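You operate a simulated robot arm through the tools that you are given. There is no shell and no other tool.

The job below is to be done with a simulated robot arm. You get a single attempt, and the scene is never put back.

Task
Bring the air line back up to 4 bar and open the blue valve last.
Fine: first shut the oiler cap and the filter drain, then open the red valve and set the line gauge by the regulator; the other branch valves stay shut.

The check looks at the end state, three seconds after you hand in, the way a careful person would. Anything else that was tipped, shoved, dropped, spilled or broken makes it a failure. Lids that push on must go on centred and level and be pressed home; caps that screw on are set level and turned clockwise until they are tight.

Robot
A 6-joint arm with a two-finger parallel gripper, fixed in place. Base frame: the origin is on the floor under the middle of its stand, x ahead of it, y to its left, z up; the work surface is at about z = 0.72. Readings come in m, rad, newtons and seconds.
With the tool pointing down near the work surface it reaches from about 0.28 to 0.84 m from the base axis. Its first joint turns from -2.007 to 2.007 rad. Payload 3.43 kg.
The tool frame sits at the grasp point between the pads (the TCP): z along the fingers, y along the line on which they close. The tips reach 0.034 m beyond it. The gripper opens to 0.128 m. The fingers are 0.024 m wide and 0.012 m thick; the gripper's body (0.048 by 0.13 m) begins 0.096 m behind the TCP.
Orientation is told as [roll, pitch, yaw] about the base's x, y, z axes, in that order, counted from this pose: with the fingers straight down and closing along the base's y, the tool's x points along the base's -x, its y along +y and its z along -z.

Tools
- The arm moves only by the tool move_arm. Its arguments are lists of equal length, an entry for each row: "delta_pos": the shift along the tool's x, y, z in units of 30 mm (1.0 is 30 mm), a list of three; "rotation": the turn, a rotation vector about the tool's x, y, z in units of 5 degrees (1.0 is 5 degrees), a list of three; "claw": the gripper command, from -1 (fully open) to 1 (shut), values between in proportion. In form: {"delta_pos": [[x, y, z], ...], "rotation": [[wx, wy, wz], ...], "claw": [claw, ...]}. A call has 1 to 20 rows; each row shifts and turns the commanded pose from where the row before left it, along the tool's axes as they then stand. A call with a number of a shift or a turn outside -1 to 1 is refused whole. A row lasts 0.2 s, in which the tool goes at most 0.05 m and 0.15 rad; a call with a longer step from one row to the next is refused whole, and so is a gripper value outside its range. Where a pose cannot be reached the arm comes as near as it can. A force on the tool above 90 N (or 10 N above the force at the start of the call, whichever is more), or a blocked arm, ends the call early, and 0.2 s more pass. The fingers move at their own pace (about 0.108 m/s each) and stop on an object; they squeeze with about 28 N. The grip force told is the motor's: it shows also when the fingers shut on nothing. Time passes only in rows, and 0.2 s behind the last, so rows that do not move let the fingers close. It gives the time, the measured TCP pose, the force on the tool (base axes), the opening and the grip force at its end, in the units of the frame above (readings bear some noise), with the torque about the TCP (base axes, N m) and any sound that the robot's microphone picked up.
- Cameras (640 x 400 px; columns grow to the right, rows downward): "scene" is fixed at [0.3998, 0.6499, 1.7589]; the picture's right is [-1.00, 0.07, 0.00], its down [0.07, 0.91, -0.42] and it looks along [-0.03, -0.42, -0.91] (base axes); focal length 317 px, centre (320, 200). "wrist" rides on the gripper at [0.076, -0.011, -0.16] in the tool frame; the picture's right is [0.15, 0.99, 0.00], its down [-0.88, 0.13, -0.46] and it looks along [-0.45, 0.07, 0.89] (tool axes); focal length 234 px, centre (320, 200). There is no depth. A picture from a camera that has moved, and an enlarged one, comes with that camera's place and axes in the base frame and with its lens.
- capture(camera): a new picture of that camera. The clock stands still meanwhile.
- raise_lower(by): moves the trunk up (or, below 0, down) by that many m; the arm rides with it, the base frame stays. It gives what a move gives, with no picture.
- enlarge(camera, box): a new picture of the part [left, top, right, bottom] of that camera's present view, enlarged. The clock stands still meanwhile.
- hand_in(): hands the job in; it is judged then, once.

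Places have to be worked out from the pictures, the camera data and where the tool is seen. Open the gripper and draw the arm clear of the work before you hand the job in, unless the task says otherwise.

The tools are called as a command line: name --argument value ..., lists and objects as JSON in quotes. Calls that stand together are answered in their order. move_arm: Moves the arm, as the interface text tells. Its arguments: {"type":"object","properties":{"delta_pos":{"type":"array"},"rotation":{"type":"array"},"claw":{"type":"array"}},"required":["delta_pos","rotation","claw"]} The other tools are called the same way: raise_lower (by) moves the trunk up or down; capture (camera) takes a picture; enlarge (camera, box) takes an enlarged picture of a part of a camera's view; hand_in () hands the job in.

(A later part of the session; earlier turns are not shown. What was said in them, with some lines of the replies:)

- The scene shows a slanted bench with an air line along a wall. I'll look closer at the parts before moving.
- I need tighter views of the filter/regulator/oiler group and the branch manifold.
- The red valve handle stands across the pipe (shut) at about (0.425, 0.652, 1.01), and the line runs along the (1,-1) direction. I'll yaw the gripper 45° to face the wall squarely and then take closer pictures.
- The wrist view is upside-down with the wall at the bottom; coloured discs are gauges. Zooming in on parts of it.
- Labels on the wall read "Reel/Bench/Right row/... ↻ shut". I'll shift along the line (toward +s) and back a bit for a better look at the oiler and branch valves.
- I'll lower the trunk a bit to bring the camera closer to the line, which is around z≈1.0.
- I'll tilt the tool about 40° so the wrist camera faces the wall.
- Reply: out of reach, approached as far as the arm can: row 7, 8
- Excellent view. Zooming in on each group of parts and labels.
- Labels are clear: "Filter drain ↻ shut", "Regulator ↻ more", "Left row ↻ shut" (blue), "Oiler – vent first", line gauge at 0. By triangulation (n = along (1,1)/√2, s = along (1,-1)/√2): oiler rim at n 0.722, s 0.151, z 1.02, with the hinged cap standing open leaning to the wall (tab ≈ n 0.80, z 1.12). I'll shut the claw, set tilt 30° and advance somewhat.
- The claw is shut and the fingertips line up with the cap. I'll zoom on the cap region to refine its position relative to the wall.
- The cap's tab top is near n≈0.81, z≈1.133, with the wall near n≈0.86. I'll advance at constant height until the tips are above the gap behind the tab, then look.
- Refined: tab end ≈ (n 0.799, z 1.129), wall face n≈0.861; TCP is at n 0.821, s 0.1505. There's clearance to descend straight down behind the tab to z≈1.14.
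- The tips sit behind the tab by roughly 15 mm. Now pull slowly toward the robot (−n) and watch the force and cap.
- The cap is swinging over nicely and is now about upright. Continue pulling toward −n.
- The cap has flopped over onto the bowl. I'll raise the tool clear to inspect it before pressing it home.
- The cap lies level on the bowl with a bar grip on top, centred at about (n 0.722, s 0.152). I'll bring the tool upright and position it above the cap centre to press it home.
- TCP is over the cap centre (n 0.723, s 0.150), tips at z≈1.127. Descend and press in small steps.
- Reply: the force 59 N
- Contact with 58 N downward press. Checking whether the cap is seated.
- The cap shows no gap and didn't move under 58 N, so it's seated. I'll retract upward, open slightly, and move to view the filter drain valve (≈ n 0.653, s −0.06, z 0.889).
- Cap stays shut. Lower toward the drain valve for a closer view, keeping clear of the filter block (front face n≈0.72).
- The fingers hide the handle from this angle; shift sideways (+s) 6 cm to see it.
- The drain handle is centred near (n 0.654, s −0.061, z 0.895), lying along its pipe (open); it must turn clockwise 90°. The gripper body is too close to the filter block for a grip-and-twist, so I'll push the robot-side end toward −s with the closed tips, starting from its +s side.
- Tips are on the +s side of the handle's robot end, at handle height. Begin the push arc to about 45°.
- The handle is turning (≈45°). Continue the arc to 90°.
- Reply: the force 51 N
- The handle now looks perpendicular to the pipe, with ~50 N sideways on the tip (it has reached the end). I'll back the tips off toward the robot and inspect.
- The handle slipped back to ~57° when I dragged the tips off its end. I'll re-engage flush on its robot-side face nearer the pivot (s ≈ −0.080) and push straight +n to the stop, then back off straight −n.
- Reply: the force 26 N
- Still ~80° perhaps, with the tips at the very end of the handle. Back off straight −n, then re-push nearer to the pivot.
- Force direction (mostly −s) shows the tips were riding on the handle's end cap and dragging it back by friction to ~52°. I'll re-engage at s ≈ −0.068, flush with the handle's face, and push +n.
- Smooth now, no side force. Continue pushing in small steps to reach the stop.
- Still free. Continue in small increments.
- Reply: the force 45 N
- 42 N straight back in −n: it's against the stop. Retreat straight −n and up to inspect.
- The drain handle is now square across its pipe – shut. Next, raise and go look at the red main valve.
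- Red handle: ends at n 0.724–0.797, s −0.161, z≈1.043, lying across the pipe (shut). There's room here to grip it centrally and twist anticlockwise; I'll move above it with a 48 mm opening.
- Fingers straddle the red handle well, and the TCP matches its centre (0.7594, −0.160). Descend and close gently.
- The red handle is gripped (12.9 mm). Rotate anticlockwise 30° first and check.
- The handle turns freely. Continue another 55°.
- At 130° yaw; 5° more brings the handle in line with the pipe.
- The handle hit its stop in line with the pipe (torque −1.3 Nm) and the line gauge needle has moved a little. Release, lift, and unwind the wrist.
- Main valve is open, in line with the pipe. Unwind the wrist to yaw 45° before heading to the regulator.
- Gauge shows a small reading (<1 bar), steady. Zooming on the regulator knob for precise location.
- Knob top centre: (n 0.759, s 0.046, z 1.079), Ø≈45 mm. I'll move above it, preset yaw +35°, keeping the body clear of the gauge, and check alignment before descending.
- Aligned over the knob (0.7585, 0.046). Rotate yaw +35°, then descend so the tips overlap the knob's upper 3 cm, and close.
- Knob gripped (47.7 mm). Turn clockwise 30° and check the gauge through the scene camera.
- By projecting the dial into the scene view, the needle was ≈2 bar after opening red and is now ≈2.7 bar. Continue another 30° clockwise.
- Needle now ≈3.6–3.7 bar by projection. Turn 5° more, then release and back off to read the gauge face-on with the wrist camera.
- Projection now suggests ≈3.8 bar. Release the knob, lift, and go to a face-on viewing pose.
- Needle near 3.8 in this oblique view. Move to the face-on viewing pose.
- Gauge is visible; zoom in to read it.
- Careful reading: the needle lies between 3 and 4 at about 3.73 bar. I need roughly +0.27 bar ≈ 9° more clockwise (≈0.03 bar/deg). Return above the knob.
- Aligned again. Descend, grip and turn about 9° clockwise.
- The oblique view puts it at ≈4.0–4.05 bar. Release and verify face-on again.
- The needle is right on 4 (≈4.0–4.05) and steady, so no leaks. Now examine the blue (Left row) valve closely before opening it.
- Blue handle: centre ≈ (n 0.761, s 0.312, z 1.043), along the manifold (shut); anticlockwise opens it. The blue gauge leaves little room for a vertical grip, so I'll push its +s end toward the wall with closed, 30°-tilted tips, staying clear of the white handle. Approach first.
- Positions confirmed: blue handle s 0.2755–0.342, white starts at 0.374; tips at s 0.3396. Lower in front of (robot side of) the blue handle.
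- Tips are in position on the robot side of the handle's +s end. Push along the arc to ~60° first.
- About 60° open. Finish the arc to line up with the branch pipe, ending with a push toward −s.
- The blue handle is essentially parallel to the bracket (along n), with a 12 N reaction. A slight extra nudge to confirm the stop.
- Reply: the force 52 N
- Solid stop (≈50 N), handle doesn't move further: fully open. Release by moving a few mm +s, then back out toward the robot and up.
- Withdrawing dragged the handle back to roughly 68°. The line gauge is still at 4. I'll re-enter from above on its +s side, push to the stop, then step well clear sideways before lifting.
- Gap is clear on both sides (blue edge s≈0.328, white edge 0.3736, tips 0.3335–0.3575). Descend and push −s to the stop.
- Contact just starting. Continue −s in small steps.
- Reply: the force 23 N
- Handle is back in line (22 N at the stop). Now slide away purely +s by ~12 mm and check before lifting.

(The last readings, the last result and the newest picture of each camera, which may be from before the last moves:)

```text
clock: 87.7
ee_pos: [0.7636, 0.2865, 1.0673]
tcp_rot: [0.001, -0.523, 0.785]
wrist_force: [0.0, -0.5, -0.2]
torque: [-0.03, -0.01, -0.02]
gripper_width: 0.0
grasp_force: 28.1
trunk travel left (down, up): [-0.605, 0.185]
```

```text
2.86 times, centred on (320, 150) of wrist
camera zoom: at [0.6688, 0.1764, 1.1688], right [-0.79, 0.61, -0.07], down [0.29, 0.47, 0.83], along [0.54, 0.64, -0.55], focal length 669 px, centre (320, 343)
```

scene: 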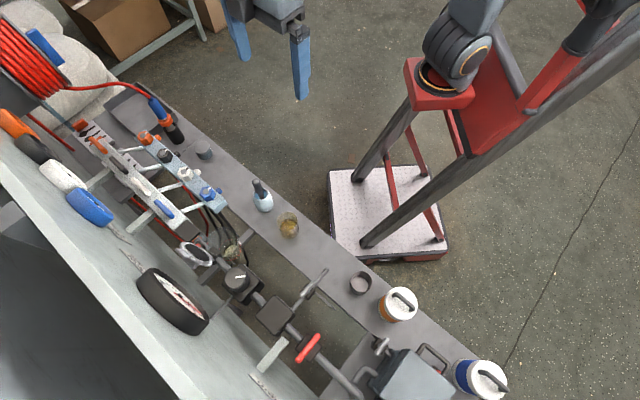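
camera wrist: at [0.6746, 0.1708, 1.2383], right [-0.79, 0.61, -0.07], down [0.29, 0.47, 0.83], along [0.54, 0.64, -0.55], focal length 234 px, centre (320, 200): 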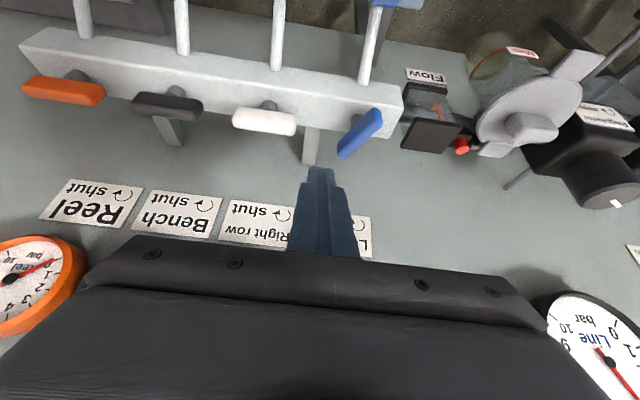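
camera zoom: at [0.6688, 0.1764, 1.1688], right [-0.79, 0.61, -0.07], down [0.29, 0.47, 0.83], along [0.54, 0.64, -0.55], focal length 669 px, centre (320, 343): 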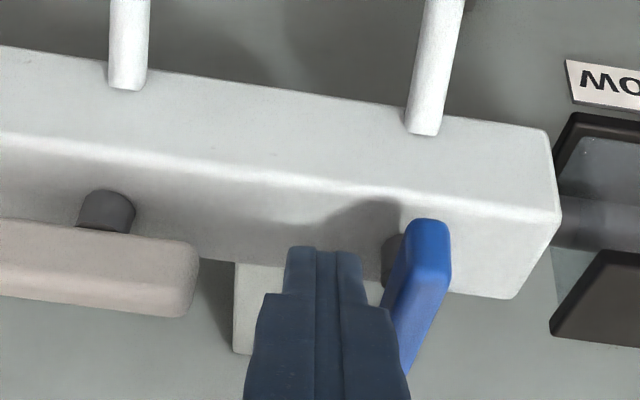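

The handle stays open and the tips are free. Lift straight up and re-check.

move_arm --delta_pos '[[-0.375, 0, -0.65], [-0.375, 0, -0.65], [-0.375, 0, -0.65], [-0.375, 0, -0.65], [0.87, 0, -0.5], [0.87, 0, -0.5], [0.87, 0, -0.5]]' --rotation '[[0, 0, 0], [0, 0, 0], [0, 0, 0], [0, 0, 0], [0, 0, 0], [0, 0, 0], [0, 0, 0]]' --claw '[1, 1, 1, 1, 1, 1, 1]'

enlarge --camera "scene" --box '[80, 140, 240, 250]'

capture --camera "wrist"

```text
clock: 89.3
ee_pos: [0.6974, 0.2241, 1.1565]
tcp_rot: [0.0, -0.523, 0.785]
wrist_force: [0.3, 0.4, -0.2]
torque: [-0.06, 0.04, -0.05]
gripper_width: 0.0003
grasp_force: 28.2
trunk travel left (down, up): [-0.605, 0.185]
```

```text
3.64 times, centred on (160, 195) of scene
camera zoom: at [0.3998, 0.6499, 1.7589], right [-1.0, 0.07, 0.0], down [0.07, 0.91, -0.42], along [-0.03, -0.42, -0.91], focal length 1153 px, centre (902, 218)
```

zoom: 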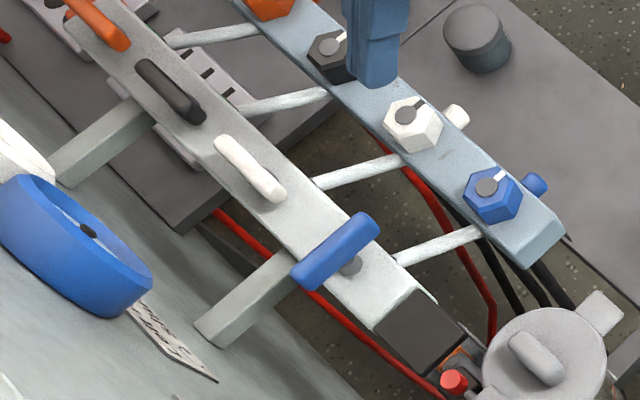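

```text
taken
camera wrist: at [0.6025, 0.113, 1.2571], right [-0.79, 0.61, -0.07], down [0.29, 0.47, 0.83], along [0.54, 0.64, -0.55], focal length 234 px, centre (320, 200)
```

wrist: 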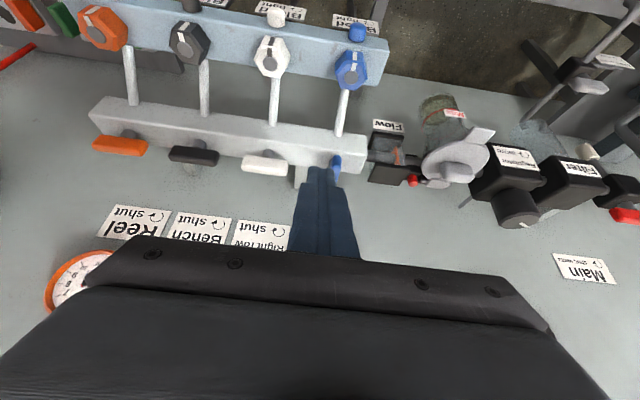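

Blue handle is now in line with its branch pipe; white/black/orange unchanged. Go back to the gauge viewing pose to verify the line and Left-row gauges.

move_arm --delta_pos '[[0, 0, 0], [-0.613, 0.88, -0.42], [-0.613, 0.88, -0.42], [-0.613, 0.88, -0.42], [-0.613, 0.88, -0.42], [-0.613, 0.88, -0.42], [-0.613, 0.88, -0.42], [-0.613, 0.88, -0.42], [0, 0, 0]]' --rotation '[[0, -1, 0], [0, 0, 0], [0, 0, 0], [0, 0, 0], [0, 0, 0], [0, 0, 0], [0, 0, 0], [0, 0, 0], [0, 0, 0]]' --claw '[1, 1, 1, 1, 1, 1, 1, 1, 1]'

capture --camera "wrist"

enlarge --camera "wrist" --box '[345, 150, 445, 250]'

enlarge --camera "wrist" --box '[90, 100, 270, 220]'

```text
clock: 91.3
ee_pos: [0.6092, 0.3926, 1.3044]
tcp_rot: [0.0, -0.61, 0.783]
wrist_force: [-0.6, -0.3, -0.9]
torque: [0.04, 0.0, 0.02]
gripper_width: 0.0
grasp_force: 28.1
trunk travel left (down, up): [-0.605, 0.185]
```

```text
taken
camera wrist: at [0.507, 0.2752, 1.3927], right [-0.78, 0.61, -0.08], down [0.23, 0.42, 0.88], along [0.57, 0.67, -0.47], focal length 234 px, centre (320, 200)
```

wrist: 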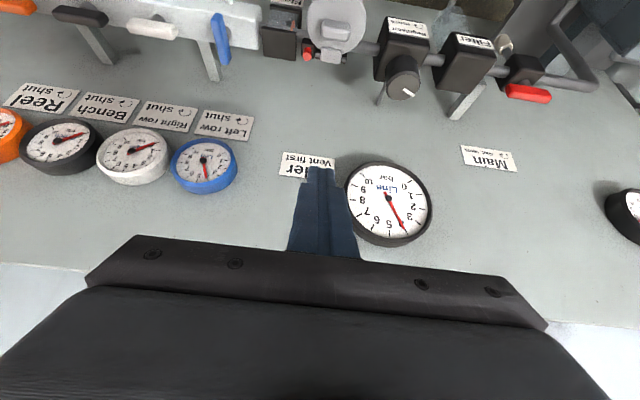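

```text
4.00 times, centred on (395, 200) of wrist
camera zoom: at [0.507, 0.2752, 1.3927], right [-0.78, 0.61, -0.08], down [0.23, 0.42, 0.88], along [0.57, 0.67, -0.47], focal length 937 px, centre (20, 200)
```

zoom: 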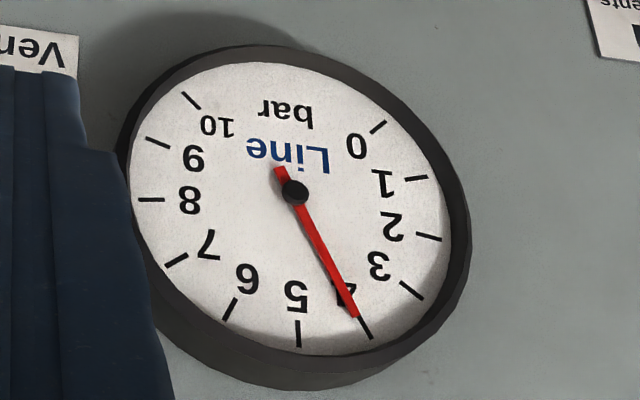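

```text
3.33 times, centred on (180, 160) of wrist
camera zoom: at [0.507, 0.2752, 1.3927], right [-0.78, 0.61, -0.08], down [0.23, 0.42, 0.88], along [0.57, 0.67, -0.47], focal length 781 px, centre (787, 333)
```

zoom: 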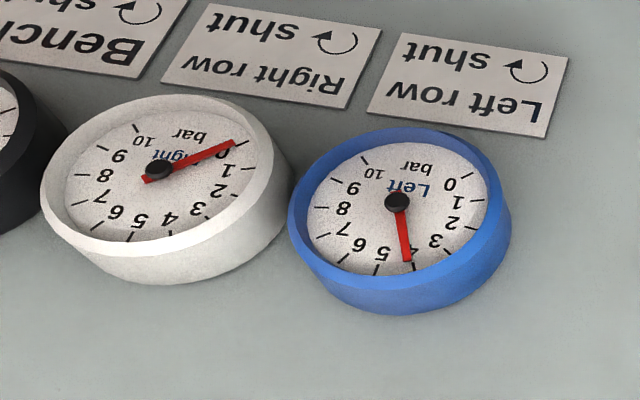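

Line gauge sits on 4 bar, Left row also at ~4, other branches at 0. Now draw the arm clear: bring the tool upright, back off toward the robot and open the gripper.

move_arm --delta_pos '[[0.82, 0, -0.57], [0.82, 0, -0.57], [0.82, 0, -0.57], [0.82, 0, -0.57], [0, 0, 0], [0, 0, 0], [0, 0, 0], [0, 0, 0], [0, 0, 0], [0, 0, 0], [0, 0, 0], [0.9, 0, -0.3], [0.9, 0, -0.3], [0.9, 0, -0.3], [0, 0, 0], [0, 0, 0]]' --rotation '[[0, 0, 0], [0, 0, 0], [0, 0, 0], [0, 0, 0], [0, 1, 0], [0, 1, 0], [0, 1, 0], [0, 1, 0], [0, 1, 0], [0, 1, 0], [0, 1, 0], [0, 0, 0], [0, 0, 0], [0, 0, 0], [0, 0, 0], [0, 0, 0]]' --claw '[1, 1, 1, 1, 1, 1, 1, 1, 0.5, 0, -0.5, -1, -1, -1, -1, -1]'

capture --camera "scene"

enlarge --camera "scene" --box '[180, 220, 380, 400]'

capture --camera "wrist"

```text
clock: 94.7
ee_pos: [0.4643, 0.252, 1.3301]
tcp_rot: [-0.001, 0.0, 0.786]
wrist_force: [-0.9, -0.5, -0.4]
torque: [0.01, 0.01, -0.02]
gripper_width: 0.128
grasp_force: 0.0
trunk travel left (down, up): [-0.605, 0.185]
```

```text
taken
```

scene: 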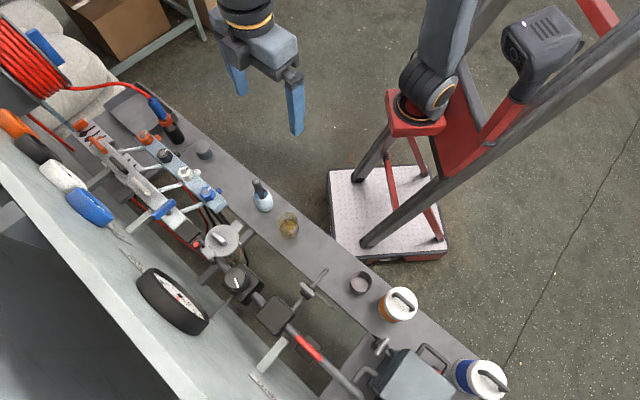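

```text
2.22 times, centred on (280, 310) of scene
camera zoom: at [0.3998, 0.6499, 1.7589], right [-1.0, 0.07, 0.0], down [0.07, 0.91, -0.42], along [-0.03, -0.42, -0.91], focal length 705 px, centre (409, -44)
```

zoom: 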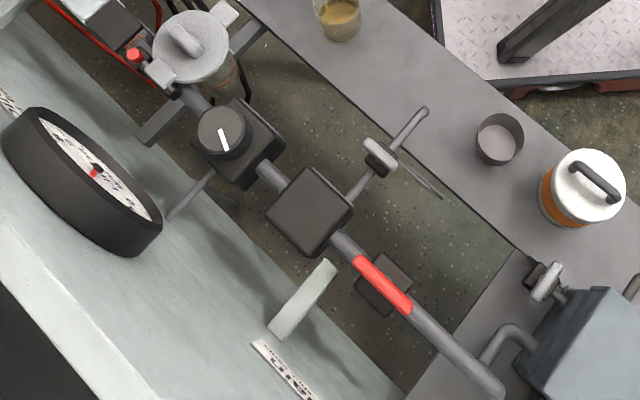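

```text
taken
camera wrist: at [0.4179, 0.1904, 1.4902], right [-0.8, 0.6, 0.0], down [0.53, 0.71, 0.46], along [0.27, 0.37, -0.89], focal length 234 px, centre (320, 200)
```

wrist: 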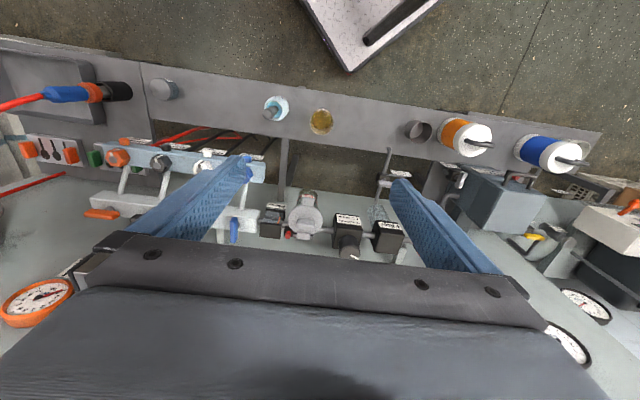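

Everything is in place: drain handle square, red in line, blue in line, cap shut, bench items undisturbed, red pressure pin up. One last gauge and drain check after a pause.

move_arm --delta_pos '[[0, 0, 0], [0, 0, 0], [0, 0, 0], [0, 0, 0], [0, 0, 0], [0, 0, 0], [0, 0, 0], [0, 0, 0], [0, 0, 0], [0, 0, 0]]' --rotation '[[0, 0, 0], [0, 0, 0], [0, 0, 0], [0, 0, 0], [0, 0, 0], [0, 0, 0], [0, 0, 0], [0, 0, 0], [0, 0, 0], [0, 0, 0]]' --claw '[-1, -1, -1, -1, -1, -1, -1, -1, -1, -1]'

enlarge --camera "scene" --box '[150, 275, 210, 315]'

enlarge --camera "scene" --box '[260, 250, 360, 320]'

enlarge --camera "scene" --box '[120, 180, 260, 280]'

```text
clock: 96.9
ee_pos: [0.4643, 0.252, 1.3302]
tcp_rot: [0.0, -0.001, 0.786]
wrist_force: [0.4, 0.3, 0.0]
torque: [-0.01, 0.01, 0.0]
gripper_width: 0.1282
grasp_force: 0.3
trunk travel left (down, up): [-0.605, 0.185]
```

```text
10.00 times, centred on (180, 295) of scene
camera zoom: at [0.3998, 0.6499, 1.7589], right [-1.0, 0.07, 0.0], down [0.07, 0.91, -0.42], along [-0.03, -0.42, -0.91], focal length 3172 px, centre (1720, -750)
```

zoom: 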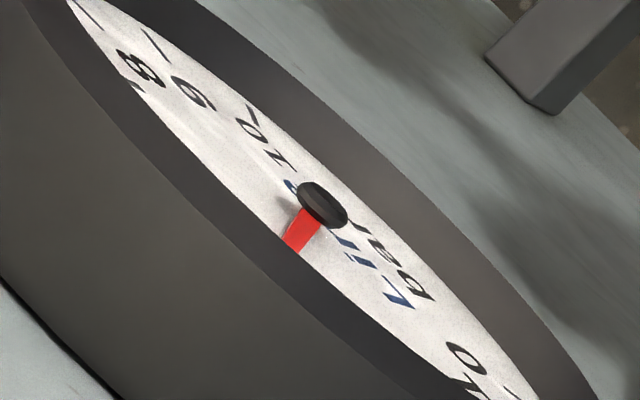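

```text
5.71 times, centred on (310, 285) of scene
camera zoom: at [0.3998, 0.6499, 1.7589], right [-1.0, 0.07, 0.0], down [0.07, 0.91, -0.42], along [-0.03, -0.42, -0.91], focal length 1812 px, centre (377, -286)
```

zoom: 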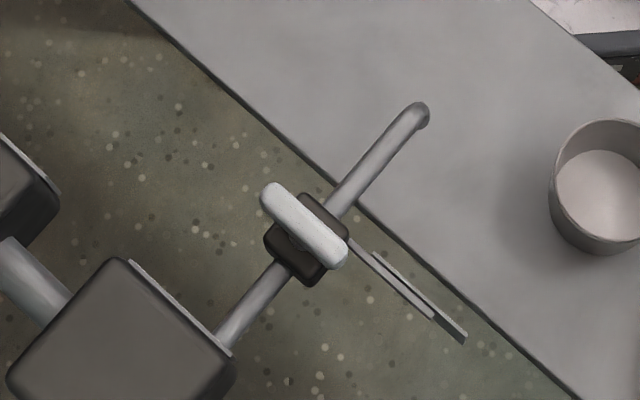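

```text
4.00 times, centred on (190, 230) of scene
camera zoom: at [0.3998, 0.6499, 1.7589], right [-1.0, 0.07, 0.0], down [0.07, 0.91, -0.42], along [-0.03, -0.42, -0.91], focal length 1269 px, centre (840, 80)
```

zoom: 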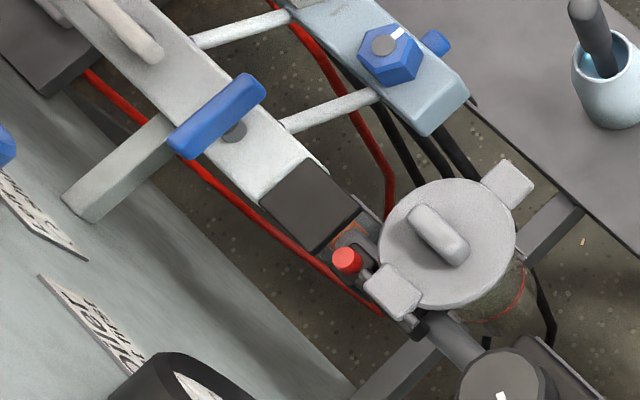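

All settled: gauge steady at 4 bar, drain shut, cap closed, red and blue open, the other branch valves shut, gripper open and clear. Handing in.

hand_in

```text
The job is handed in.
```

The air line is back at 4 bar and the job is handed in. I opened the blue valve last. The line gauge read about 4.0 to 4.05 bar, and the Left row gauge on the blue branch read about 4.

1. **Oiler cap:** I swung it over onto the bowl and pressed it down with about 58 N. It sits level, and the line has held pressure with no sign of a leak.
2. **Filter drain:** The handle is turned clockwise to its stop, square across its pipe. It slipped back twice before I got it fully shut.
3. **Red valve:** It is open to its stop, with the handle in line with the pipe.
4. **Regulator:** I turned it clockwise in two goes and read the gauge face-on with the wrist camera.
5. **Blue valve:** It is open to its stop, in line with its branch pipe. My first withdrawal dragged it partly back, so I pushed it to the stop again.

The orange, black and white branch valves were not touched, and in my last view of their gauges the black and white branches read 0. The bench items look undisturbed in the last pictures. The gripper is open and the arm is clear of the work.
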